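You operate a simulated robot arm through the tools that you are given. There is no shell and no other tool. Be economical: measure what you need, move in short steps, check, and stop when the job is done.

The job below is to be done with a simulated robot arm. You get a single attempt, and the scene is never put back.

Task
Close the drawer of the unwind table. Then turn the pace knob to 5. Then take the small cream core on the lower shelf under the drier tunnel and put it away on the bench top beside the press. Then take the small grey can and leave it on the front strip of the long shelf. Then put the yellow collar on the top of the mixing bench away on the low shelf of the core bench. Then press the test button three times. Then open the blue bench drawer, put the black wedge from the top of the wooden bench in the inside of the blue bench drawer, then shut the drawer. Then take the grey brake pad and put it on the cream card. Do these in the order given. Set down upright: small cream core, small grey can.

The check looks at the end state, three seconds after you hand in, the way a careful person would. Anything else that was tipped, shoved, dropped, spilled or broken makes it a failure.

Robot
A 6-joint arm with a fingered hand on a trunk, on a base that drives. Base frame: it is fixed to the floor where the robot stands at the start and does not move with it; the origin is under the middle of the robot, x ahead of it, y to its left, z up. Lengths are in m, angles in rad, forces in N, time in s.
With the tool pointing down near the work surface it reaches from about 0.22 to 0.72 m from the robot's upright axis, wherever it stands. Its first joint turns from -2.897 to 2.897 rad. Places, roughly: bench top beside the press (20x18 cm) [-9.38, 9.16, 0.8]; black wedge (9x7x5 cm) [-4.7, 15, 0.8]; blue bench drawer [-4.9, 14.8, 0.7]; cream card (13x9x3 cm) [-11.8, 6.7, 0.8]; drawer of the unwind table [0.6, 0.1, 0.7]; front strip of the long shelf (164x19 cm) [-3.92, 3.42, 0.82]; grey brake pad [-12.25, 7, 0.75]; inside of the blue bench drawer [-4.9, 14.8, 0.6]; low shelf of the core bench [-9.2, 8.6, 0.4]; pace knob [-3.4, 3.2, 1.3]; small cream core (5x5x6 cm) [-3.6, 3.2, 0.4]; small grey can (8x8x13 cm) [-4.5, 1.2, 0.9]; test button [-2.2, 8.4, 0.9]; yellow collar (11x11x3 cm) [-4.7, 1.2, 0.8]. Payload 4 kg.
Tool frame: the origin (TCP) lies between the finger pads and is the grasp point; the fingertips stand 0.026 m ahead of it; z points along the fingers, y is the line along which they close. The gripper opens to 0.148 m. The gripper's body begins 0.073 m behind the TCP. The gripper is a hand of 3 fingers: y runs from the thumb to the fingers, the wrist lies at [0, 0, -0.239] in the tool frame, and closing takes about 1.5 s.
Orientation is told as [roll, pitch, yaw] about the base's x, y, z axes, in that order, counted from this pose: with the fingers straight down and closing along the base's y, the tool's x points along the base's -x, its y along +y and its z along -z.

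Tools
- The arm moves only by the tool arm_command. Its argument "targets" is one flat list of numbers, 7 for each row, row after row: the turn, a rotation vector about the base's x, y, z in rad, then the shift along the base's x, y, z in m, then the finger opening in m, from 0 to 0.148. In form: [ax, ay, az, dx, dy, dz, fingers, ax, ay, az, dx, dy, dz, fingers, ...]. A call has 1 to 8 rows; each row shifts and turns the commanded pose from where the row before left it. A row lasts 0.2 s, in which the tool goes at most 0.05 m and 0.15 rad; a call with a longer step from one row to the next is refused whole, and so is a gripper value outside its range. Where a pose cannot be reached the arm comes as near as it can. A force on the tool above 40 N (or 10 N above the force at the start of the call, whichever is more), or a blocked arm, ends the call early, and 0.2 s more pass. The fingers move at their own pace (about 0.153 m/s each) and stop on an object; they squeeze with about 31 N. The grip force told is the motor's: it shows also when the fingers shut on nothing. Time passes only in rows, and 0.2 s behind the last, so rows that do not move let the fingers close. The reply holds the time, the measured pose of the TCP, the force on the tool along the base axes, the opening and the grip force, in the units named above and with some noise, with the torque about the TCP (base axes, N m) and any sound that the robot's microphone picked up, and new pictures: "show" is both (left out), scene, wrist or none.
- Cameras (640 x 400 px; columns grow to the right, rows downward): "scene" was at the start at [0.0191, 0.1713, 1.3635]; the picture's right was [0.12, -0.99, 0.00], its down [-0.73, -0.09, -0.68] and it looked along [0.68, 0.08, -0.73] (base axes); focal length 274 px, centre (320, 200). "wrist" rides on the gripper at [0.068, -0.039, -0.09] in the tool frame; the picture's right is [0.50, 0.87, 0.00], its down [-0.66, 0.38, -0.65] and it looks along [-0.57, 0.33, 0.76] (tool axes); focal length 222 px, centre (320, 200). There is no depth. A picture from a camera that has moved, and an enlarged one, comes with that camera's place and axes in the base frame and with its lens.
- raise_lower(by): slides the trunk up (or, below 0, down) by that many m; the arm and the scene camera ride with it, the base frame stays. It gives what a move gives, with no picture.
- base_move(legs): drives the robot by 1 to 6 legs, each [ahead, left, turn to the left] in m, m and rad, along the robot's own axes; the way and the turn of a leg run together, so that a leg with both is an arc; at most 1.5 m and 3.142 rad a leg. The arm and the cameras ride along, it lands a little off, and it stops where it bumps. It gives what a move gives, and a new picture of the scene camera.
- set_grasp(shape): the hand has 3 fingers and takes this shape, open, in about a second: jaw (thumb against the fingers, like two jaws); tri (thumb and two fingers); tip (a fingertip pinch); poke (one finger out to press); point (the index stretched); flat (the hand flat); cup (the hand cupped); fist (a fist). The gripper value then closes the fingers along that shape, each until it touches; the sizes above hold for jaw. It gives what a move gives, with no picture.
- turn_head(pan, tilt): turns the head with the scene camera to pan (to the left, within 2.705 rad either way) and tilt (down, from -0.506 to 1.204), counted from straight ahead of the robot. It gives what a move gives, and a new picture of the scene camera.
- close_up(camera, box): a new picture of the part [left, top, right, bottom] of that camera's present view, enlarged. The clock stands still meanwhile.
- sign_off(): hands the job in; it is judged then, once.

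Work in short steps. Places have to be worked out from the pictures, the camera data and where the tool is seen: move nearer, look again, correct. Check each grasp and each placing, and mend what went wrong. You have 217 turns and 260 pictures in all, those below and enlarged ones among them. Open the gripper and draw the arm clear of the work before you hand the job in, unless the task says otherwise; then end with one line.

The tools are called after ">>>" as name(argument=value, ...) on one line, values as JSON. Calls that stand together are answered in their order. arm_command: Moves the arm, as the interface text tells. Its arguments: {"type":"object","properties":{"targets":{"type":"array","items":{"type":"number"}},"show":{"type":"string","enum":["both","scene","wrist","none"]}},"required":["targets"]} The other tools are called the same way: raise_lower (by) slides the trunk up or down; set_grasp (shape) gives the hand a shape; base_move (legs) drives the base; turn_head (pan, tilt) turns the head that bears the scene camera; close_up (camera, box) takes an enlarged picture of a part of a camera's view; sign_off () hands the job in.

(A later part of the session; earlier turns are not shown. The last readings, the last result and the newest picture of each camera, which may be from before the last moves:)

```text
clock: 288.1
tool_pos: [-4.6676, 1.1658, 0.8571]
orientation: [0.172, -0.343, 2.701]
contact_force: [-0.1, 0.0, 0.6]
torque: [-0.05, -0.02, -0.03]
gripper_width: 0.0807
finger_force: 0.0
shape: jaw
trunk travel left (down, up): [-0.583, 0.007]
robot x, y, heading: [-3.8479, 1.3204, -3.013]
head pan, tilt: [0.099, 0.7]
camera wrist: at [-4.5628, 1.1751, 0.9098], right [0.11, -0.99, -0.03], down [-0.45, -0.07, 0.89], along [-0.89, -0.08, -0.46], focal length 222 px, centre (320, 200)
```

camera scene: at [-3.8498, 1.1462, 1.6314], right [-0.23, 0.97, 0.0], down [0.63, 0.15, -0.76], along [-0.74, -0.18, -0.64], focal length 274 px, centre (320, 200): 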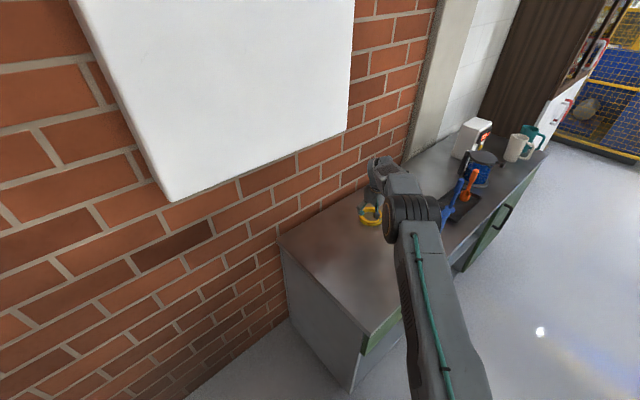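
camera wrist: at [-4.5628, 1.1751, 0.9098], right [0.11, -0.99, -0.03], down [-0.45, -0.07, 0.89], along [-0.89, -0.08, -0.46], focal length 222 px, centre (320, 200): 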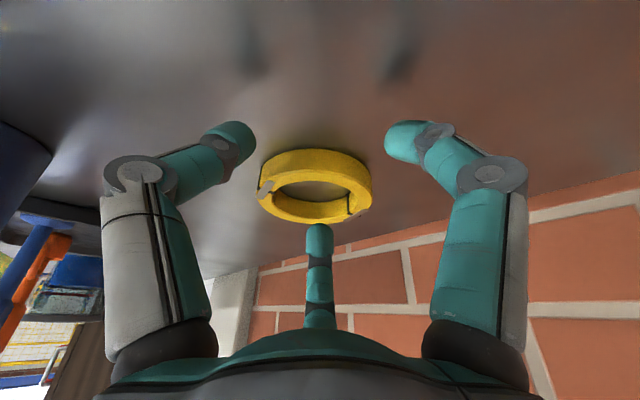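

The ring looks about 1 cm further out than assumed. I shift 0.011 forward and lower 2 cm more.

>>> arm_command(targets=[0, 0, 0, -0.011, -0.001, 0, 0.08, 0, 0, 0, 0, 0, -0.006, 0.08, 0, 0, 0, 0, 0, -0.005, 0.08, 0, 0, 0, 0, 0, -0.005, 0.08, 0, 0, 0, 0, 0, -0.004, 0.08], show="wrist")

```text
clock: 289.3
tool_pos: [-4.6786, 1.164, 0.8392]
orientation: [0.172, -0.343, 2.7]
contact_force: [0.6, 0.1, 0.3]
torque: [0.0, 0.02, 0.0]
gripper_width: 0.0807
finger_force: 0.1
shape: jaw
trunk travel left (down, up): [-0.583, 0.007]
robot x, y, heading: [-3.8465, 1.3146, -3.012]
head pan, tilt: [0.099, 0.7]
camera wrist: at [-4.5732, 1.1737, 0.8925], right [0.11, -0.99, -0.03], down [-0.45, -0.07, 0.89], along [-0.89, -0.08, -0.46], focal length 222 px, centre (320, 200)
```

wrist: 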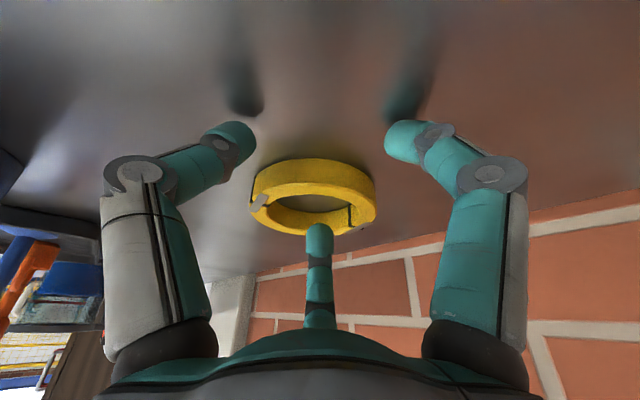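

The far digit is over the hole, the lower ones about 1 cm above the bench. I lower 7 mm more and close.

>>> arm_command(targets=[0, 0, 0, 0, 0, -0.004, 0.08, 0, 0, 0, 0, 0, -0.003, 0.08, 0, 0, 0, 0, 0, 0, 0.05, 0, 0, 0, 0, 0, 0, 0.02, 0, 0, 0, 0, 0, 0, 0.0, 0, 0, 0, 0, 0, 0, 0.0], show="wrist")

```text
clock: 290.7
tool_pos: [-4.6769, 1.1645, 0.8319]
orientation: [0.172, -0.346, 2.702]
contact_force: [-0.2, -0.1, 2.5]
torque: [-0.07, 0.01, 0.04]
gripper_width: 0.0
finger_force: 31.4
shape: jaw
trunk travel left (down, up): [-0.583, 0.007]
robot x, y, heading: [-3.8464, 1.3158, -3.008]
head pan, tilt: [0.099, 0.7]
camera wrist: at [-4.5724, 1.1743, 0.8855], right [0.11, -0.99, -0.03], down [-0.45, -0.07, 0.89], along [-0.88, -0.08, -0.46], focal length 222 px, centre (320, 200)
```

wrist: 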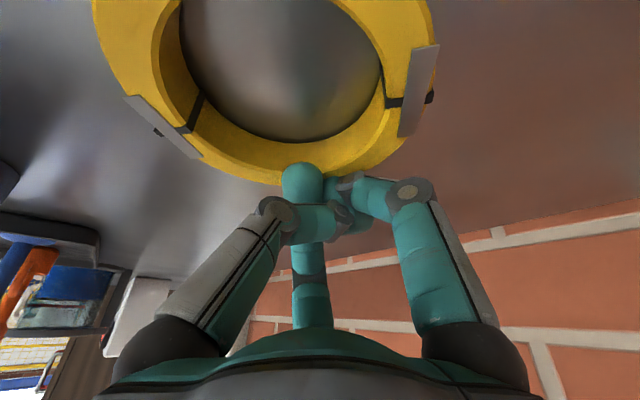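

The ring slipped towards the robot instead of being pinched. I rise straight up and look at where it lies.

>>> arm_command(targets=[0, 0, 0, 0, 0, 0.04, 0, 0, 0, 0, 0, 0, 0.04, 0, 0, 0, 0, 0, 0, 0.04, 0, 0, 0, 0, 0, 0, 0.04, 0.08])

```text
clock: 291.7
tool_pos: [-4.6758, 1.1643, 0.9918]
orientation: [0.171, -0.344, 2.704]
contact_force: [-0.2, 0.5, -0.4]
torque: [0.0, 0.01, 0.01]
gripper_width: 0.0779
finger_force: 0.0
shape: jaw
trunk travel left (down, up): [-0.583, 0.007]
robot x, y, heading: [-3.8486, 1.3189, -3.009]
head pan, tilt: [0.099, 0.7]
camera scene: at [-3.8491, 1.1463, 1.6313], right [-0.23, 0.97, 0.0], down [0.63, 0.15, -0.76], along [-0.74, -0.18, -0.64], focal length 274 px, centre (320, 200)
camera wrist: at [-4.572, 1.1739, 1.0462], right [0.11, -0.99, -0.03], down [-0.45, -0.07, 0.89], along [-0.88, -0.08, -0.46], focal length 222 px, centre (320, 200)
```

scene: 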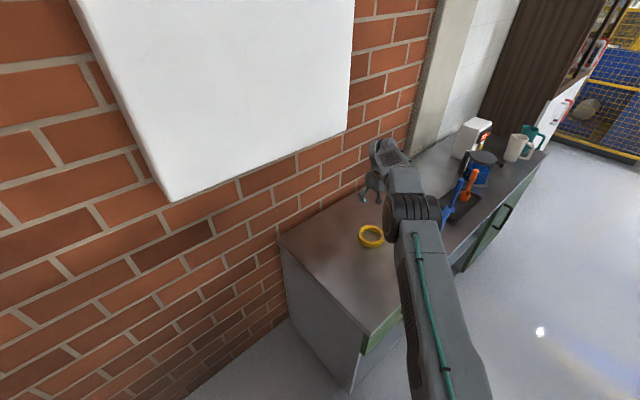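
wrist: 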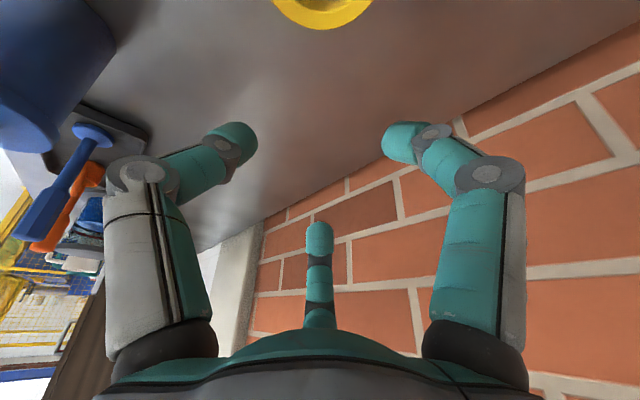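

The ring lies flat at about (-4.626,1.168), nothing else touched. A nearly vertical tool will pinch its near wall better: I steepen to 11° and hover over that wall.

>>> arm_command(targets=[0.0122, -0.0992, 0, 0.036, 0.0036, 0, 0.08, 0.0122, -0.0992, 0, 0.036, 0.0036, 0, 0.08, 0, 0, 0, 0.036, 0.0036, 0, 0.08, 0, 0, 0, 0, 0, 0, 0.08])

```text
clock: 292.7
tool_pos: [-4.5685, 1.1747, 0.9928]
orientation: [0.065, -0.174, 2.729]
contact_force: [0.2, -0.1, 0.3]
torque: [0.04, 0.01, 0.02]
gripper_width: 0.0796
finger_force: 0.0
shape: jaw
trunk travel left (down, up): [-0.583, 0.007]
robot x, y, heading: [-3.849, 1.3181, -3.01]
head pan, tilt: [0.099, 0.7]
camera scene: at [-3.8489, 1.1463, 1.6314], right [-0.23, 0.97, 0.0], down [0.63, 0.15, -0.77], along [-0.74, -0.18, -0.64], focal length 274 px, centre (320, 200)
camera wrist: at [-4.4764, 1.1834, 1.0672], right [0.11, -0.99, -0.03], down [-0.62, -0.09, 0.78], along [-0.78, -0.07, -0.62], focal length 222 px, centre (320, 200)
```

scene: 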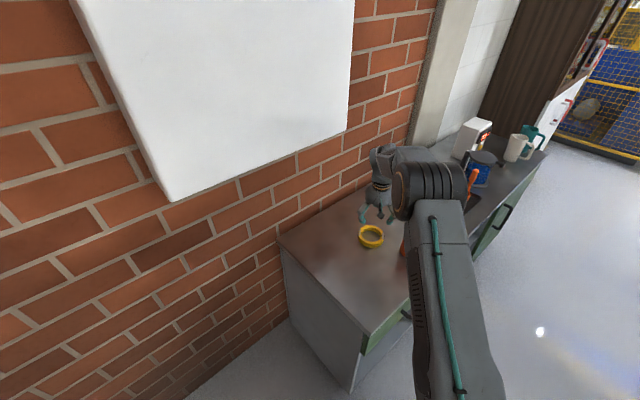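
wrist: 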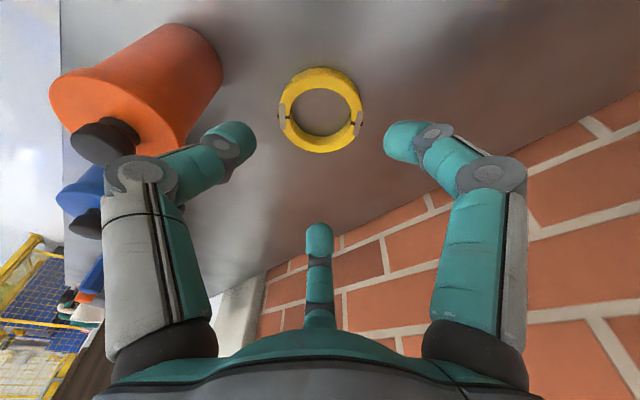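

Ring centre now (-4.624,1.173), straps to the sides, near wall plain. I make the tool nearly vertical and descend so the tips are deep beside that wall.

>>> arm_command(targets=[0.0146, -0.119, 0, -0.004, 0.004, -0.03, 0.08, 0, 0, 0, 0, 0, -0.045, 0.08, 0, 0, 0, 0, 0, -0.04, 0.08, 0, 0, 0, 0, 0, -0.03, 0.08, 0, 0, 0, 0, 0, 0, 0.08], show="wrist")

```text
clock: 293.9
tool_pos: [-4.5742, 1.1797, 0.8471]
orientation: [0.005, -0.069, 2.735]
contact_force: [-0.2, 0.6, 0.1]
torque: [0.0, 0.01, 0.02]
gripper_width: 0.0795
finger_force: 0.3
shape: jaw
trunk travel left (down, up): [-0.583, 0.007]
robot x, y, heading: [-3.8508, 1.3131, -3.007]
head pan, tilt: [0.099, 0.7]
camera wrist: at [-4.4917, 1.1863, 0.931], right [0.12, -0.99, -0.03], down [-0.71, -0.11, 0.7], along [-0.7, -0.06, -0.71], focal length 222 px, centre (320, 200)
```

wrist: 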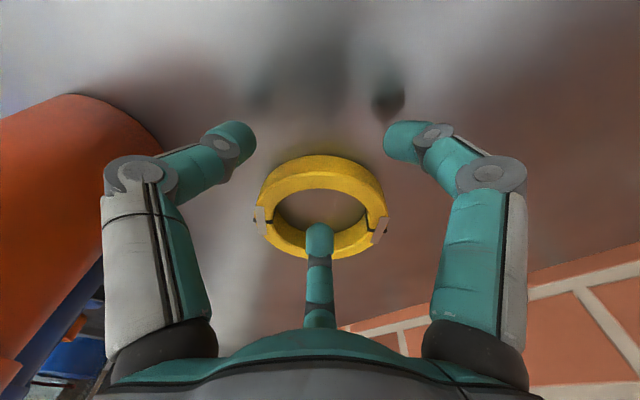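

The far digit is above the hole's middle, the others outside the near wall. I lower the last 2.2 cm and look.

>>> arm_command(targets=[0, 0, 0, 0, 0, -0.008, 0.08, 0, 0, 0, 0, 0, -0.007, 0.08, 0, 0, 0, 0, 0, -0.005, 0.08, 0, 0, 0, 0, 0, -0.003, 0.08], show="wrist")

```text
clock: 294.9
tool_pos: [-4.5735, 1.1788, 0.8274]
orientation: [0.007, -0.072, 2.737]
contact_force: [1.2, -1.8, 21.2]
torque: [-0.81, -0.71, 0.0]
gripper_width: 0.0797
finger_force: 0.1
shape: jaw
trunk travel left (down, up): [-0.583, 0.007]
robot x, y, heading: [-3.8475, 1.3162, -3.006]
head pan, tilt: [0.099, 0.7]
camera wrist: at [-4.491, 1.1855, 0.9115], right [0.12, -0.99, -0.03], down [-0.7, -0.1, 0.7], along [-0.7, -0.06, -0.71], focal length 222 px, centre (320, 200)
```

wrist: 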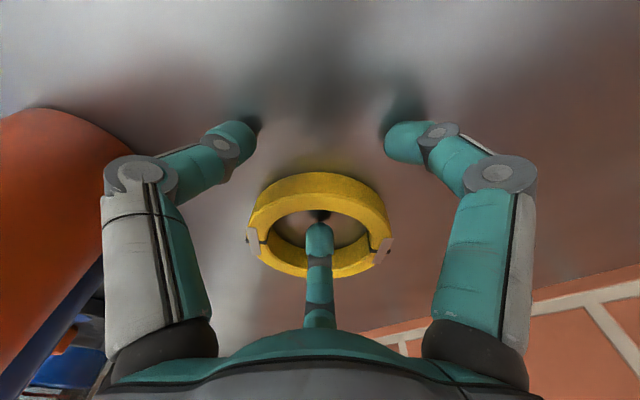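

The tips touch the bench and the far digit is in the hole. I rise 4 mm and close.

>>> arm_command(targets=[0, 0, 0, 0, 0, 0.004, 0.08, 0, 0, 0, 0, 0, 0, 0.06, 0, 0, 0, 0, 0, 0, 0.04, 0, 0, 0, 0, 0, 0, 0.02, 0, 0, 0, 0, 0, 0, 0.0, 0, 0, 0, 0, 0, 0, 0.0], show="wrist")

```text
clock: 296.3
tool_pos: [-4.5737, 1.1793, 0.8296]
orientation: [0.006, -0.069, 2.737]
contact_force: [0.7, -0.9, 0.1]
torque: [0.03, 0.05, -0.01]
gripper_width: 0.0096
finger_force: 30.7
shape: jaw
trunk travel left (down, up): [-0.583, 0.007]
robot x, y, heading: [-3.8449, 1.3161, -3.011]
head pan, tilt: [0.099, 0.7]
camera wrist: at [-4.492, 1.1864, 0.9123], right [0.12, -0.99, -0.03], down [-0.71, -0.11, 0.7], along [-0.7, -0.06, -0.71], focal length 222 px, centre (320, 200)
```

wrist: 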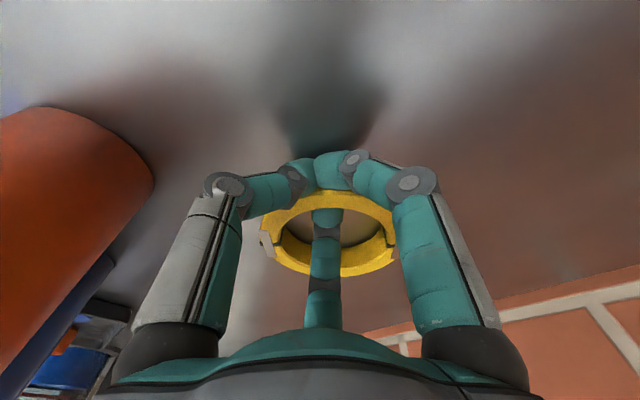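

Pinched (0.0096). I lift and check that it comes along.

>>> arm_command(targets=[0, 0, 0, 0, 0, 0.03, 0, 0, 0, 0, 0, 0, 0.04, 0, 0, 0, 0, 0, 0, 0.045, 0, 0, 0, 0, 0, 0, 0.045, 0, 0, 0, 0, 0, 0, 0.045, 0])

```text
clock: 297.5
tool_pos: [-4.5739, 1.179, 1.0323]
orientation: [0.005, -0.068, 2.736]
contact_force: [-0.4, 0.0, -0.2]
torque: [-0.01, -0.02, 0.03]
gripper_width: 0.0092
finger_force: 31.1
shape: jaw
trunk travel left (down, up): [-0.583, 0.007]
robot x, y, heading: [-3.843, 1.3174, -3.012]
head pan, tilt: [0.099, 0.7]
camera scene: at [-3.8492, 1.1462, 1.6313], right [-0.23, 0.97, 0.0], down [0.63, 0.15, -0.76], along [-0.74, -0.18, -0.64], focal length 274 px, centre (320, 200)
camera wrist: at [-4.49, 1.1857, 1.1174], right [0.12, -0.99, -0.03], down [-0.71, -0.11, 0.7], along [-0.7, -0.06, -0.71], focal length 222 px, centre (320, 200)
```

scene: 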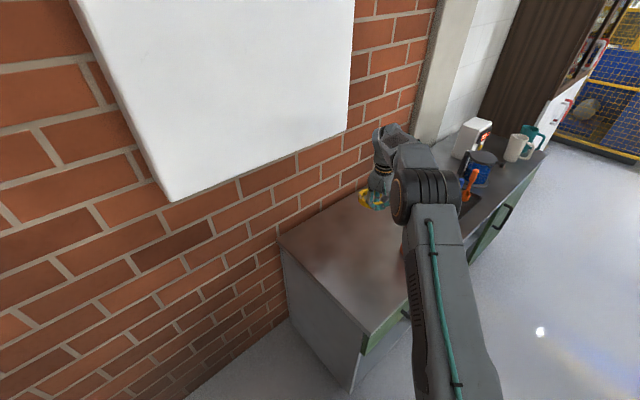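
wrist: 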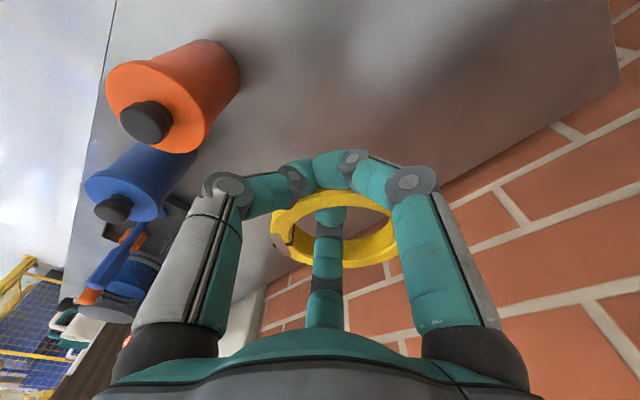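

The collar is held. I pull the arm in, back away, turn up the aisle and drive towards the core bench.

>>> arm_command(targets=[0, 0, 0, 0.04, 0.005, 0.015, 0, 0, 0, 0, 0.04, 0.005, 0.015, 0, 0, 0, 0, 0.04, 0.005, 0.015, 0, 0, 0, 0, 0.04, 0.005, 0.015, 0, 0, 0, 0, 0.04, 0.005, 0.01, 0], show="none")

>>> turn_head(pan=0, tilt=0.45)

>>> base_move(legs=[[-0.35, 0, 0], [0, 0, -0.833], [1.4, -0.45, 0], [1.45, 0, 0], [1.45, 0, 0], [1.45, 0, 0]])

```text
clock: 298.7
tool_pos: [-4.3741, 1.2033, 1.1027]
orientation: [0.005, -0.069, 2.739]
contact_force: [0.3, -0.7, -1.2]
torque: [0.02, -0.07, -0.01]
gripper_width: 0.0091
finger_force: 31.3
shape: jaw
trunk travel left (down, up): [-0.583, 0.007]
robot x, y, heading: [-3.8458, 1.3209, -3.008]
head pan, tilt: [0.099, 0.7]
```

```text
clock: 299.5
tool_pos: [-4.3749, 1.2027, 1.1022]
orientation: [0.006, -0.071, 2.738]
contact_force: [0.4, -0.1, -2.3]
torque: [0.0, -0.05, -0.06]
gripper_width: 0.009
finger_force: 31.0
shape: jaw
trunk travel left (down, up): [-0.583, 0.007]
robot x, y, heading: [-3.8463, 1.3164, -3.011]
head pan, tilt: [0.0, 0.45]
camera scene: at [-3.8579, 1.1535, 1.6535], right [-0.13, 0.99, 0.0], down [0.43, 0.06, -0.9], along [-0.89, -0.12, -0.44], focal length 274 px, centre (320, 200)
```

scene: 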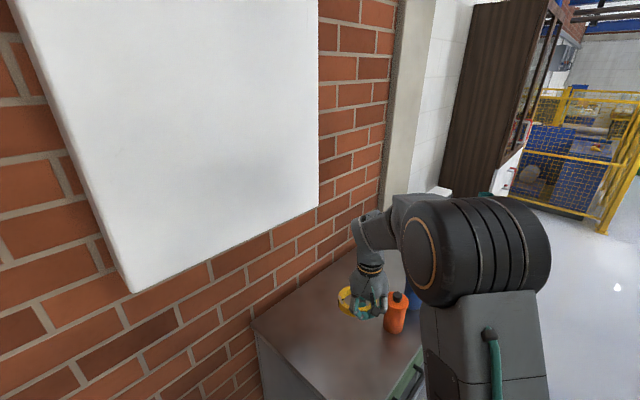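

```text
clock: 331.4
tool_pos: [-8.1641, 5.6463, 1.1019]
orientation: [0.004, -0.07, 1.927]
contact_force: [-0.2, -0.5, -2.0]
torque: [-0.01, -0.07, 0.05]
gripper_width: 0.0089
finger_force: 30.8
shape: jaw
trunk travel left (down, up): [-0.583, 0.007]
robot x, y, heading: [-7.7219, 5.3431, 2.467]
head pan, tilt: [0.0, 0.45]
camera scene: at [-7.8445, 5.2383, 1.6535], right [0.63, 0.78, 0.0], down [0.34, -0.27, -0.9], along [-0.7, 0.57, -0.44], focal length 274 px, centre (320, 200)
```

scene: 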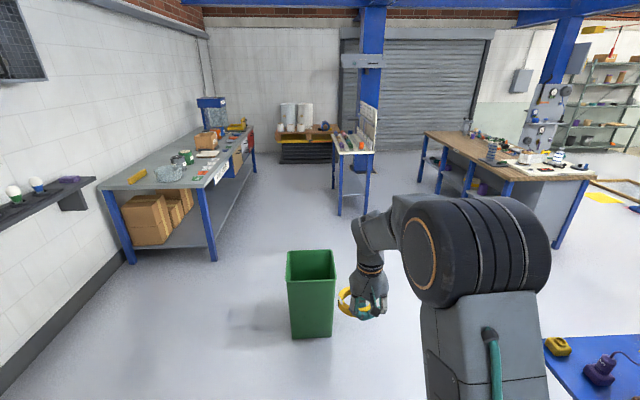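

I pass between the stand and the bin, then into the lane in front of the core bench.

>>> base_move(legs=[[0.9, -0.15, 0], [0.1, -0.2, 0], [0.9, 0, 0], [0, -0.46, 0], [1.33, 0, 0], [0, 0, -1.597]])

>>> turn_head(pan=0.1, tilt=0.9)

```text
clock: 354.4
tool_pos: [-9.4189, 8.4122, 1.1023]
orientation: [0.006, -0.07, 0.321]
contact_force: [-0.5, 0.1, -1.3]
torque: [-0.05, 0.01, 0.04]
gripper_width: 0.0087
finger_force: 30.8
shape: jaw
trunk travel left (down, up): [-0.583, 0.007]
robot x, y, heading: [-9.7371, 7.9814, 0.855]
head pan, tilt: [0.0, 0.45]
camera scene: at [-9.8397, 8.1078, 1.6535], right [0.76, -0.66, 0.0], down [-0.29, -0.33, -0.9], along [0.59, 0.68, -0.44], focal length 274 px, centre (320, 200)
```

scene: 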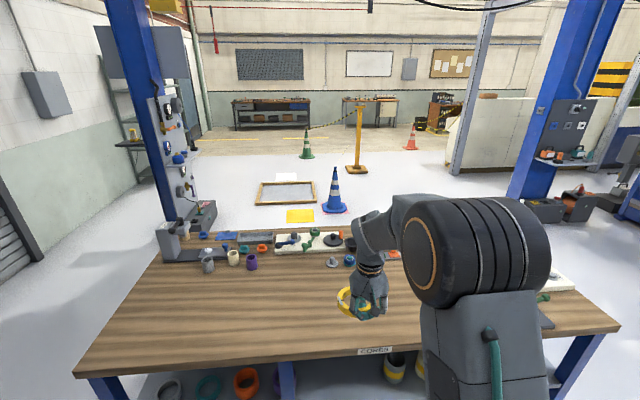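

```text
clock: 355.3
tool_pos: [-9.4192, 8.4123, 1.1024]
orientation: [0.005, -0.07, 0.322]
contact_force: [0.5, 0.3, -1.6]
torque: [-0.02, 0.01, 0.04]
gripper_width: 0.0087
finger_force: 31.4
shape: jaw
trunk travel left (down, up): [-0.583, 0.007]
robot x, y, heading: [-9.7399, 7.9799, 0.859]
head pan, tilt: [0.099, 0.901]
camera scene: at [-9.8563, 8.1, 1.6153], right [0.82, -0.58, 0.0], down [-0.45, -0.64, -0.62], along [0.36, 0.51, -0.78], focal length 274 px, centre (320, 200)
```

scene: 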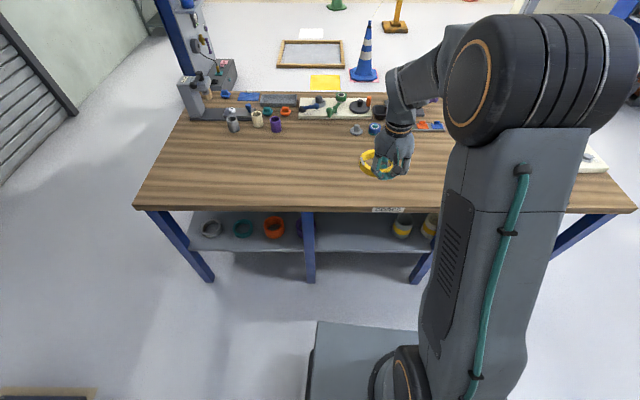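

The middle bay of the low shelf (a≈12.66) is free; shelf front at c≈0.53, bench edge at 0.47. I pull the tool back clear of the edge and lower the trunk.

>>> arm_command(targets=[0, 0, 0, -0.03, -0.034, 0, 0, 0, 0, 0, -0.03, -0.034, 0, 0, 0, 0, 0, -0.03, -0.034, 0, 0], show="none")

>>> raise_lower(by=-0.4)

>>> arm_command(targets=[0.1072, -0.0918, 0, 0, 0, 0, 0, 0.1072, -0.0918, 0, 0, 0, 0, 0, 0.1072, -0.0918, 0, 0, 0, 0, 0])

```text
clock: 356.1
tool_pos: [-9.5125, 8.3102, 1.1006]
orientation: [0.006, -0.07, 0.322]
contact_force: [-0.5, 0.5, -1.2]
torque: [-0.07, 0.02, 0.0]
gripper_width: 0.0088
finger_force: 31.1
shape: jaw
trunk travel left (down, up): [-0.583, 0.007]
robot x, y, heading: [-9.7374, 7.9778, 0.854]
head pan, tilt: [0.099, 0.901]
```

```text
clock: 359.9
tool_pos: [-9.5099, 8.3103, 0.701]
orientation: [0.006, -0.07, 0.323]
contact_force: [-0.4, -0.5, -0.7]
torque: [-0.04, -0.01, 0.02]
gripper_width: 0.0084
finger_force: 30.5
shape: jaw
trunk travel left (down, up): [-0.183, 0.407]
robot x, y, heading: [-9.7383, 7.9753, 0.862]
head pan, tilt: [0.099, 0.901]
```

```text
clock: 360.8
tool_pos: [-9.5117, 8.3119, 0.7009]
orientation: [0.241, -0.428, 0.263]
contact_force: [-0.1, 0.0, -0.6]
torque: [-0.02, 0.01, 0.0]
gripper_width: 0.0086
finger_force: 30.8
shape: jaw
trunk travel left (down, up): [-0.183, 0.407]
robot x, y, heading: [-9.7385, 7.9779, 0.85]
head pan, tilt: [0.099, 0.901]
camera scene: at [-9.8563, 8.1001, 1.2152], right [0.82, -0.58, 0.0], down [-0.45, -0.64, -0.62], along [0.36, 0.51, -0.78], focal length 274 px, centre (320, 200)
camera wrist: at [-9.5865, 8.2282, 0.7429], right [-0.74, 0.67, -0.02], down [0.23, 0.28, 0.93], along [0.63, 0.69, -0.36], focal length 222 px, centre (320, 200)
```

scene: 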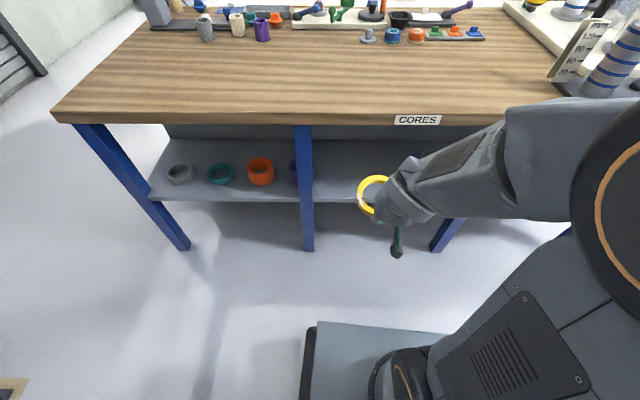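
wrist: 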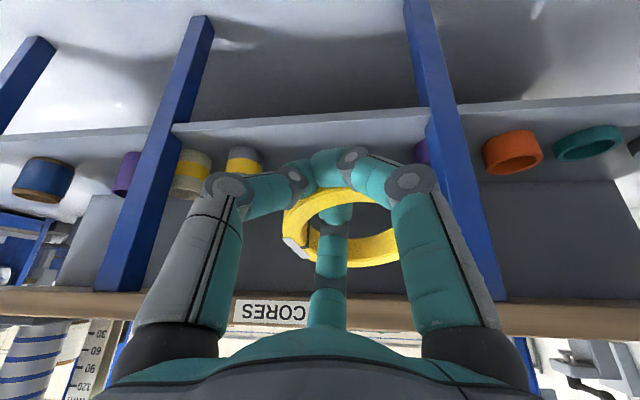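

The bay between the legs is free in the middle, and I'm aligned to 2 cm. I lower the trunk and move in over the shelf at z≈0.52.

>>> raise_lower(by=-0.18)

>>> arm_command(targets=[0, 0, 0, 0.0255, 0.0347, 0, 0, 0, 0, 0, 0.0255, 0.0347, 0, 0, 0, 0, 0, 0.0255, 0.0347, 0, 0, 0, 0, 0, 0.0255, 0.0347, 0, 0, 0, 0, 0, 0.0255, 0.0347, 0, 0, 0, 0, 0, 0.0255, 0.0347, 0, 0])

```text
clock: 362.8
tool_pos: [-9.5112, 8.31, 0.5212]
orientation: [0.241, -0.428, 0.262]
contact_force: [0.5, 0.1, -0.2]
torque: [-0.05, 0.01, -0.01]
gripper_width: 0.0084
finger_force: 31.3
shape: jaw
trunk travel left (down, up): [-0.003, 0.587]
robot x, y, heading: [-9.7362, 7.9782, 0.862]
head pan, tilt: [0.099, 0.901]
```

```text
clock: 364.1
tool_pos: [-9.3577, 8.5188, 0.5209]
orientation: [0.24, -0.427, 0.262]
contact_force: [-1.2, 0.7, -0.6]
torque: [-0.05, 0.01, -0.02]
gripper_width: 0.0082
finger_force: 30.9
shape: jaw
trunk travel left (down, up): [-0.003, 0.587]
robot x, y, heading: [-9.7391, 7.9774, 0.859]
head pan, tilt: [0.099, 0.901]
camera scene: at [-9.8565, 8.0997, 1.0352], right [0.82, -0.58, 0.0], down [-0.45, -0.64, -0.62], along [0.36, 0.51, -0.78], focal length 274 px, centre (320, 200)
camera wrist: at [-9.434, 8.4365, 0.5623], right [-0.74, 0.67, -0.02], down [0.23, 0.28, 0.93], along [0.63, 0.68, -0.36], focal length 222 px, centre (320, 200)
```

scene: 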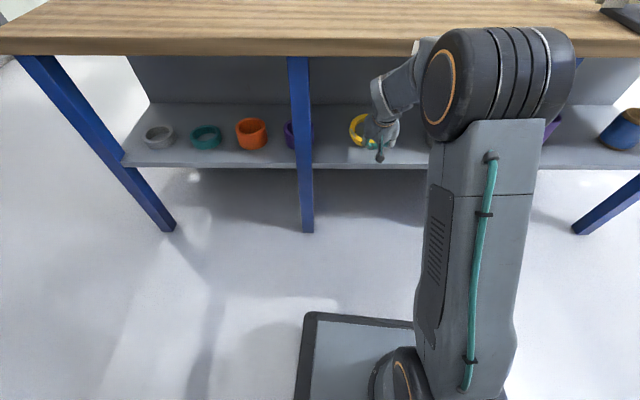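
wrist: 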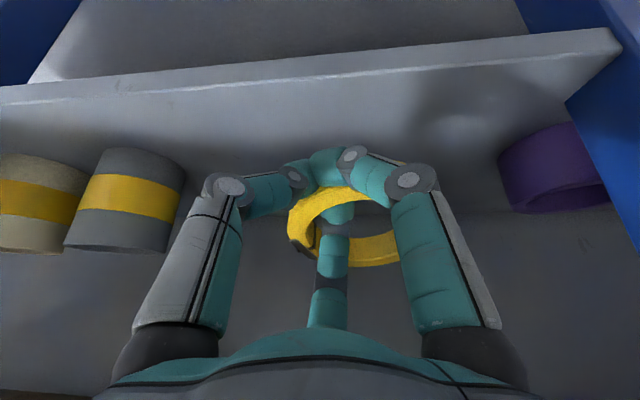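

Still clear on all sides. I go 0.07 further in and then lower.

>>> arm_command(targets=[0, 0, 0, 0.0225, 0.0268, 0, 0, 0, 0, 0, 0.0225, 0.0268, 0, 0, 0, 0, 0, 0, 0, -0.02, 0, 0, 0, 0, 0, 0, -0.02, 0, 0, 0, 0, 0, 0, -0.012, 0, 0, 0, 0, 0, 0, -0.006, 0, 0, 0, 0, 0, 0, -0.006, 0, 0, 0, 0, 0, 0, -0.006, 0])

```text
clock: 365.9
tool_pos: [-9.3124, 8.5725, 0.4518]
orientation: [0.239, -0.426, 0.262]
contact_force: [-0.3, -0.6, -0.5]
torque: [-0.01, 0.03, -0.01]
gripper_width: 0.0082
finger_force: 31.0
shape: jaw
trunk travel left (down, up): [-0.003, 0.587]
robot x, y, heading: [-9.7398, 7.9807, 0.859]
head pan, tilt: [0.099, 0.901]
camera scene: at [-9.8564, 8.1, 1.0352], right [0.82, -0.58, 0.0], down [-0.45, -0.64, -0.62], along [0.36, 0.51, -0.78], focal length 274 px, centre (320, 200)
camera wrist: at [-9.3885, 8.4902, 0.493], right [-0.74, 0.67, -0.02], down [0.23, 0.28, 0.93], along [0.63, 0.68, -0.36], focal length 222 px, centre (320, 200)
```

scene: 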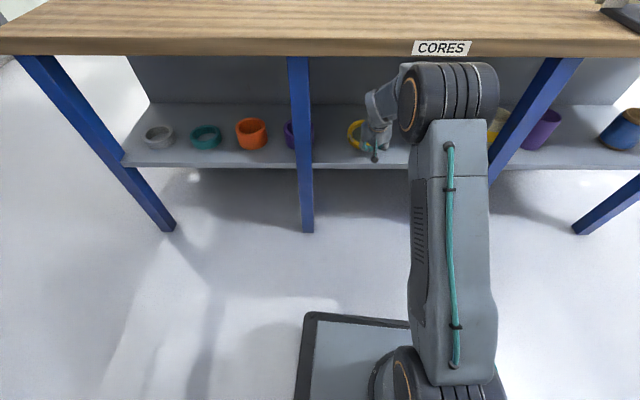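
wrist: 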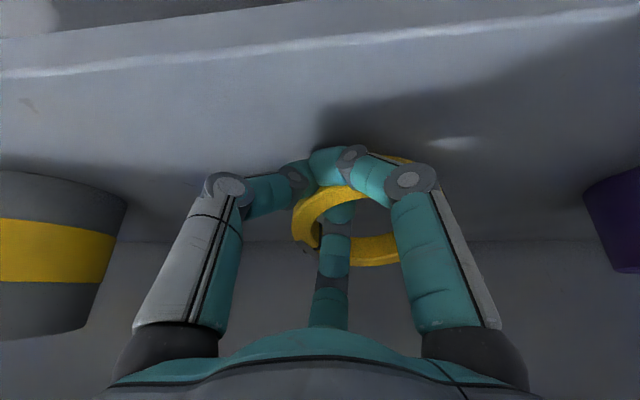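

No contact yet; I keep lowering in 5 mm steps.

>>> arm_command(targets=[0, 0, 0, 0, 0, -0.005, 0, 0, 0, 0, 0, 0, -0.005, 0, 0, 0, 0, 0, 0, -0.005, 0, 0, 0, 0, 0, 0, -0.005, 0, 0, 0, 0, 0, 0, -0.005, 0, 0, 0, 0, 0, 0, -0.004, 0], show="wrist")

```text
clock: 366.8
tool_pos: [-9.3092, 8.5738, 0.4437]
orientation: [0.25, -0.442, 0.257]
contact_force: [-0.1, -2.3, 18.8]
torque: [0.01, 0.07, -0.02]
gripper_width: 0.0088
finger_force: 30.2
shape: jaw
trunk travel left (down, up): [-0.003, 0.587]
robot x, y, heading: [-9.7422, 7.9774, 0.857]
head pan, tilt: [0.099, 0.901]
stopped in row 4: the force on the tool passed its limit at 44 N (the readings are from after the stop); the commanded pose is now the measured one
camera wrist: at [-9.3863, 8.4916, 0.4839], right [-0.74, 0.67, -0.02], down [0.22, 0.27, 0.94], along [0.64, 0.69, -0.35], focal length 222 px, centre (320, 200)
```

wrist: 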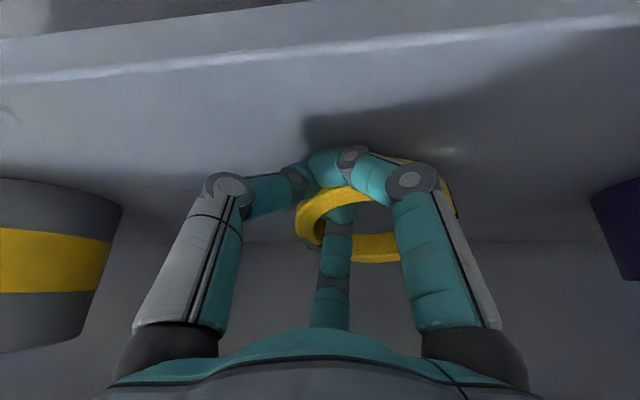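

The ring's near side is on the shelf and its far side is still up. I pitch the tool forward 0.2 rad in small steps to bring the ring flatter.

>>> arm_command(targets=[0, 0, 0, 0, 0, 0.006, 0, -0.053, 0.0458, 0, 0, 0, 0, 0, -0.053, 0.0458, 0, 0, 0, 0, 0, -0.053, 0.0458, 0, 0, 0, 0, 0])

```text
clock: 367.8
tool_pos: [-9.3103, 8.5724, 0.4459]
orientation: [0.125, -0.257, 0.3]
contact_force: [1.2, 0.0, -0.9]
torque: [-0.07, 0.02, 0.0]
gripper_width: 0.008
finger_force: 30.9
shape: jaw
trunk travel left (down, up): [-0.003, 0.587]
robot x, y, heading: [-9.7398, 7.9747, 0.853]
head pan, tilt: [0.099, 0.901]
camera scene: at [-9.8564, 8.0998, 1.0352], right [0.82, -0.58, 0.0], down [-0.45, -0.64, -0.62], along [0.36, 0.51, -0.78], focal length 274 px, centre (320, 200)
camera wrist: at [-9.3796, 8.4993, 0.509], right [-0.74, 0.67, -0.02], down [0.35, 0.42, 0.84], along [0.57, 0.61, -0.54], focal length 222 px, centre (320, 200)
```

scene: 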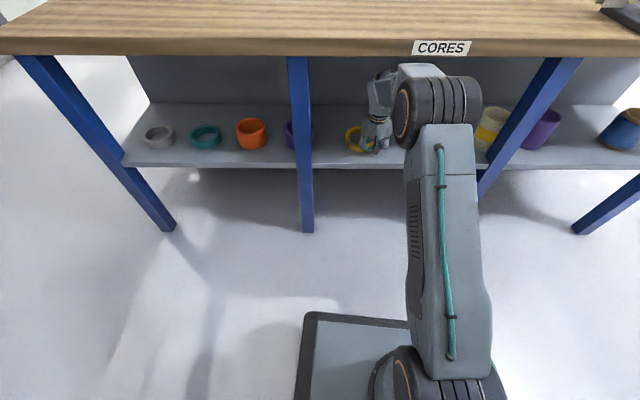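
wrist: 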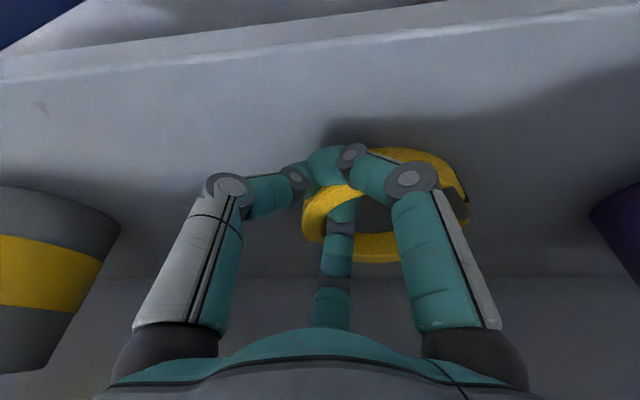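

No problem with clearance, so I pitch another 0.16 rad and settle it down gently.

>>> arm_command(targets=[-0.041, 0.0355, 0, 0, 0, 0, 0, -0.041, 0.0355, 0, 0, 0, 0, 0, -0.041, 0.0355, 0, 0, 0, 0, 0, 0, 0, 0, 0, 0, -0.003, 0, 0, 0, 0, 0, 0, -0.003, 0], show="wrist")

```text
clock: 369.0
tool_pos: [-9.3092, 8.573, 0.443]
orientation: [0.041, -0.122, 0.318]
contact_force: [-0.4, -8.6, 21.8]
torque: [-0.28, -0.02, 0.0]
gripper_width: 0.0088
finger_force: 31.1
shape: jaw
trunk travel left (down, up): [-0.003, 0.587]
robot x, y, heading: [-9.7405, 7.974, 0.851]
head pan, tilt: [0.099, 0.901]
camera wrist: at [-9.371, 8.5085, 0.522], right [-0.74, 0.67, -0.03], down [0.43, 0.51, 0.74], along [0.51, 0.54, -0.67], focal length 222 px, centre (320, 200)
```

wrist: 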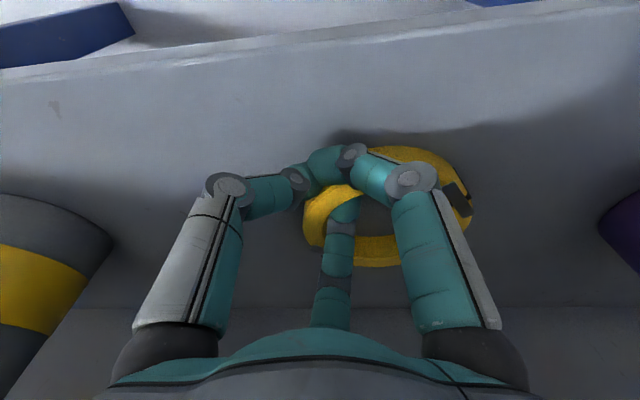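

It's down and nearly flat. I open, rise 4 cm to clear the wall, and look.

>>> arm_command(targets=[0, 0, 0, 0, 0, 0.004, 0.02, 0, 0, 0, 0, 0, 0, 0.05, 0, 0, 0, 0, 0, 0, 0.065, 0, 0, 0, 0, 0, 0.015, 0.065, 0, 0, 0, 0, 0, 0.02, 0.065], show="wrist")

```text
clock: 370.2
tool_pos: [-9.3136, 8.5696, 0.4629]
orientation: [0.023, -0.1, 0.319]
contact_force: [0.1, 0.2, 0.6]
torque: [0.03, 0.06, 0.0]
gripper_width: 0.0645
finger_force: 0.1
shape: jaw
trunk travel left (down, up): [-0.003, 0.587]
robot x, y, heading: [-9.7415, 7.9728, 0.857]
head pan, tilt: [0.099, 0.901]
camera wrist: at [-9.373, 8.5058, 0.5443], right [-0.75, 0.67, -0.03], down [0.44, 0.53, 0.72], along [0.5, 0.53, -0.69], focal length 222 px, centre (320, 200)
```

wrist: 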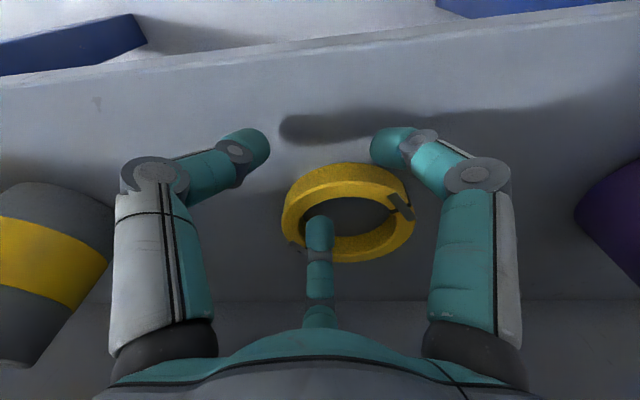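

The collar lies flat on the shelf. I rise a further 3 cm and draw back out.

>>> arm_command(targets=[0, 0, 0, 0, 0, 0.02, 0.065, 0, 0, 0, 0, 0, 0.015, 0.065, 0, 0, 0, -0.0257, -0.0306, 0, 0.065, 0, 0, 0, -0.0257, -0.0306, 0, 0.065, 0, 0, 0, -0.0257, -0.0306, 0, 0.065, 0, 0, 0, -0.0257, -0.0306, 0, 0.065, 0, 0, 0, -0.0257, -0.0306, 0, 0.065, 0, 0, 0, -0.0257, -0.0306, 0, 0.065], show="none")

>>> arm_command(targets=[0, 0, 0, -0.0257, -0.0306, 0, 0.065, 0, 0, 0, -0.0257, -0.0306, 0, 0.065], show="scene")

```text
clock: 372.0
tool_pos: [-9.464, 8.3898, 0.5143]
orientation: [0.038, -0.121, 0.315]
contact_force: [-0.7, -0.3, 0.3]
torque: [0.05, -0.02, 0.0]
gripper_width: 0.0649
finger_force: 0.1
shape: jaw
trunk travel left (down, up): [-0.003, 0.587]
robot x, y, heading: [-9.7407, 7.9766, 0.85]
head pan, tilt: [0.099, 0.901]
```

```text
clock: 372.6
tool_pos: [-9.5156, 8.3283, 0.5147]
orientation: [0.039, -0.12, 0.316]
contact_force: [-0.2, 0.2, 0.3]
torque: [-0.05, 0.03, -0.02]
gripper_width: 0.0649
finger_force: 0.0
shape: jaw
trunk travel left (down, up): [-0.003, 0.587]
robot x, y, heading: [-9.7391, 7.9788, 0.857]
head pan, tilt: [0.099, 0.901]
camera scene: at [-9.8563, 8.1, 1.0352], right [0.82, -0.58, 0.0], down [-0.45, -0.64, -0.62], along [0.36, 0.51, -0.78], focal length 274 px, centre (320, 200)
```

scene: 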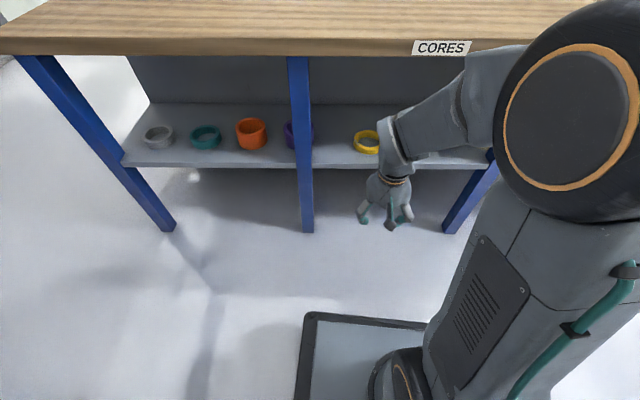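

The collar is stored. Next the test button at (-2.2,8.4): I raise the trunk, sidestep past the bench's near end, move forward and look.

>>> raise_lower(by=0.4)

>>> turn_head(pan=-0.6, tilt=0.35)

>>> base_move(legs=[[0, -1.36, 0]])

```text
clock: 376.5
tool_pos: [-9.5161, 8.3286, 0.9128]
orientation: [0.038, -0.12, 0.315]
contact_force: [0.6, 0.1, 0.1]
torque: [0.02, -0.01, 0.01]
gripper_width: 0.0649
finger_force: 0.1
shape: jaw
trunk travel left (down, up): [-0.403, 0.187]
robot x, y, heading: [-9.7356, 7.972, 0.855]
head pan, tilt: [0.099, 0.901]
```

```text
clock: 377.5
tool_pos: [-9.516, 8.3287, 0.9123]
orientation: [0.039, -0.12, 0.316]
contact_force: [0.8, 0.0, 0.1]
torque: [-0.01, -0.01, 0.01]
gripper_width: 0.0652
finger_force: 0.2
shape: jaw
trunk travel left (down, up): [-0.403, 0.187]
robot x, y, heading: [-9.7387, 7.9774, 0.859]
head pan, tilt: [-0.6, 0.351]
camera scene: at [-9.81, 8.0617, 1.4827], right [0.25, -0.97, 0.0], down [-0.33, -0.09, -0.94], along [0.91, 0.24, -0.34], focal length 274 px, centre (320, 200)
```

scene: 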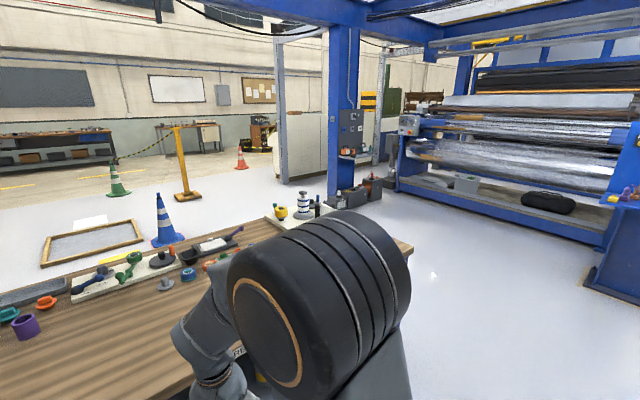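

```text
clock: 384.3
tool_pos: [-8.4847, 7.4535, 0.9124]
orientation: [0.039, -0.121, 0.337]
contact_force: [0.1, 0.0, -0.3]
torque: [0.02, 0.01, 0.02]
gripper_width: 0.0651
finger_force: 0.1
shape: jaw
trunk travel left (down, up): [-0.403, 0.187]
robot x, y, heading: [-8.6967, 7.0947, 0.878]
head pan, tilt: [-0.6, 0.351]
camera scene: at [-8.774, 7.1796, 1.4828], right [0.27, -0.96, 0.0], down [-0.33, -0.09, -0.94], along [0.9, 0.26, -0.34], focal length 274 px, centre (320, 200)
```

scene: 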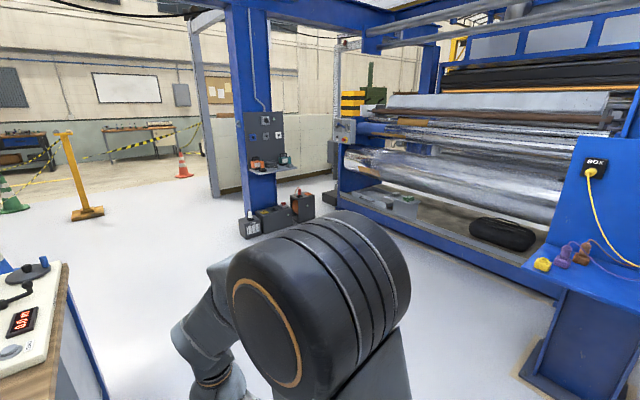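

There's a wide gap ahead between the bench end and the machine. I drive 2.8 m forward (slightly right) and look towards the button.

>>> base_move(legs=[[1.4, -0.2, 0], [1.3, 0, 0]])

>>> turn_head(pan=-1.0, tilt=0.3)

```text
clock: 397.7
tool_pos: [-6.6301, 9.4781, 0.9126]
orientation: [0.038, -0.121, 0.362]
contact_force: [-0.3, -0.6, 0.0]
torque: [0.0, 0.01, -0.03]
gripper_width: 0.0648
finger_force: 0.2
shape: jaw
trunk travel left (down, up): [-0.403, 0.187]
robot x, y, heading: [-6.8357, 9.1167, 0.897]
head pan, tilt: [-0.6, 0.351]
camera scene: at [-6.9118, 9.1978, 1.4828], right [0.3, -0.96, 0.0], down [-0.33, -0.1, -0.94], along [0.9, 0.28, -0.34], focal length 274 px, centre (320, 200)
```

scene: 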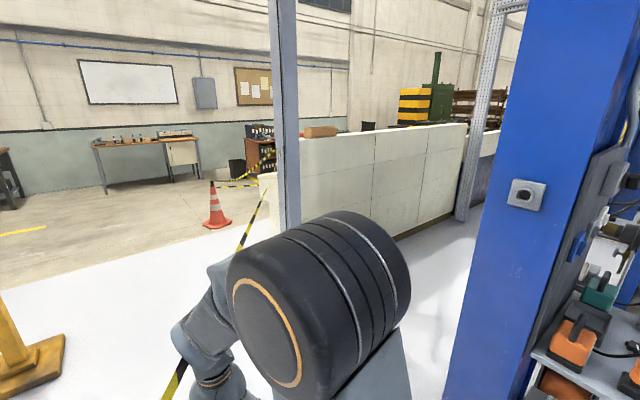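

```text
clock: 398.6
tool_pos: [-6.6304, 9.4777, 0.9134]
orientation: [0.037, -0.122, 0.361]
contact_force: [0.6, 0.1, -0.4]
torque: [0.03, 0.0, 0.02]
gripper_width: 0.0651
finger_force: 0.0
shape: jaw
trunk travel left (down, up): [-0.403, 0.187]
robot x, y, heading: [-6.8389, 9.1125, 0.898]
head pan, tilt: [-1.0, 0.3]
camera scene: at [-6.9078, 9.1611, 1.4875], right [-0.1, -1.0, 0.0], down [-0.29, 0.03, -0.96], along [0.95, -0.09, -0.3], focal length 274 px, centre (320, 200)
```

scene: 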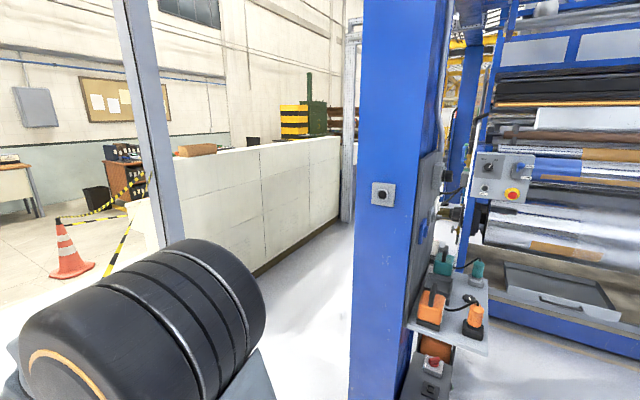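

The button projects near the far end of the white partition by the silver post. I enlarge that part.

>>> close_up(camera="scene", box=[260, 90, 388, 170])

```text
5.00 times, centred on (324, 130) of scene
camera zoom: at [-6.9078, 9.1611, 1.4875], right [-0.1, -1.0, 0.0], down [-0.29, 0.03, -0.96], along [0.95, -0.09, -0.3], focal length 1370 px, centre (300, 550)
```

zoom: 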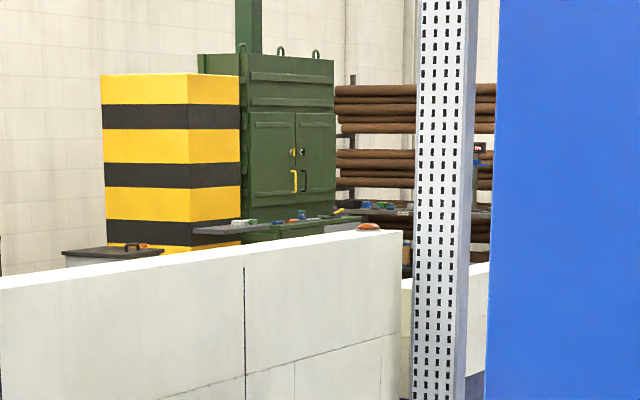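

There is hazard tape somewhere ahead. I look straight ahead and down to see where it runs.

>>> turn_head(pan=0.35, tilt=0.5)

```text
clock: 400.1
tool_pos: [-6.6292, 9.4776, 0.912]
orientation: [0.039, -0.119, 0.362]
contact_force: [-0.8, -0.4, 0.6]
torque: [0.03, 0.0, 0.02]
gripper_width: 0.0649
finger_force: 0.1
shape: jaw
trunk travel left (down, up): [-0.403, 0.187]
robot x, y, heading: [-6.8383, 9.1146, 0.901]
head pan, tilt: [0.351, 0.499]
camera scene: at [-6.9721, 9.2567, 1.4691], right [0.95, -0.31, 0.0], down [-0.15, -0.45, -0.88], along [0.28, 0.83, -0.48], focal length 274 px, centre (320, 200)
```

scene: 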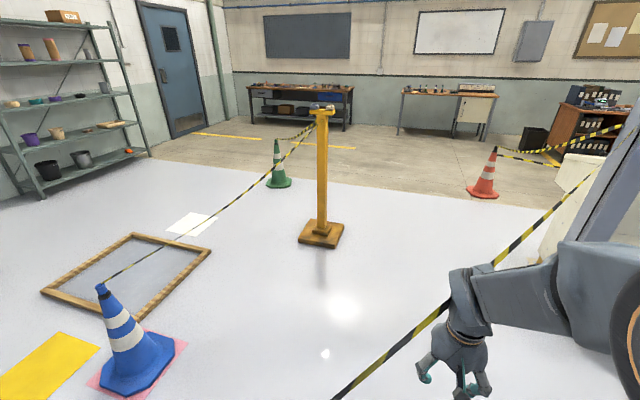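

The tape passes close in front of me. I look further down to see its near end.

>>> turn_head(pan=0.6, tilt=1.1)

```text
clock: 401.1
tool_pos: [-6.6301, 9.4773, 0.9135]
orientation: [0.039, -0.121, 0.362]
contact_force: [0.3, -0.9, -0.3]
torque: [-0.02, -0.02, 0.0]
gripper_width: 0.0649
finger_force: 0.0
shape: jaw
trunk travel left (down, up): [-0.403, 0.187]
robot x, y, heading: [-6.8371, 9.1182, 0.896]
head pan, tilt: [0.6, 1.1]
camera scene: at [-6.9962, 9.2334, 1.4214], right [1.0, -0.07, 0.0], down [-0.06, -0.89, -0.45], along [0.03, 0.45, -0.89], focal length 274 px, centre (320, 200)
```

scene: 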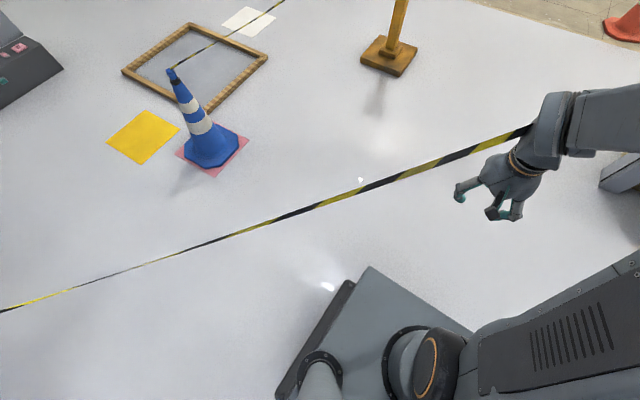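

The tape runs from my left front towards the partition end. I use the wrist camera for a second viewpoint to locate it.

>>> close_up(camera="wrist", box=[0, 0, 640, 400])

>>> turn_head(pan=-0.45, tilt=0.75)

```text
1.00 times, centred on (320, 200) of wrist (not enlarged: the box is as wide or as high as the picture)
camera zoom: at [-6.6885, 9.41, 0.9919], right [-0.77, 0.63, -0.03], down [0.41, 0.53, 0.74], along [0.48, 0.56, -0.67], focal length 222 px, centre (320, 200)
```

zoom: 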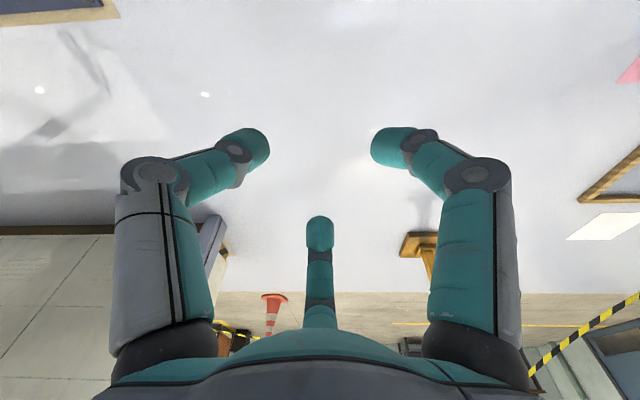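

```text
clock: 402.4
tool_pos: [-6.6302, 9.4783, 0.9122]
orientation: [0.039, -0.12, 0.361]
contact_force: [0.6, 0.3, -0.4]
torque: [0.0, -0.01, -0.01]
gripper_width: 0.0647
finger_force: 0.0
shape: jaw
trunk travel left (down, up): [-0.403, 0.187]
robot x, y, heading: [-6.834, 9.1171, 0.902]
head pan, tilt: [-0.45, 0.75]
camera scene: at [-6.9261, 9.2065, 1.4471], right [0.44, -0.9, 0.0], down [-0.61, -0.3, -0.73], along [0.66, 0.32, -0.68], focal length 274 px, centre (320, 200)
```

scene: 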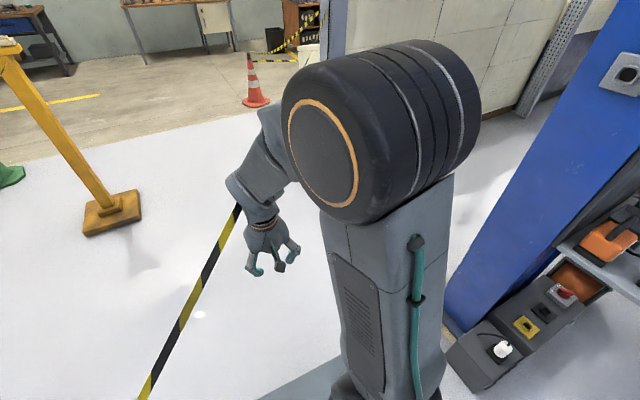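

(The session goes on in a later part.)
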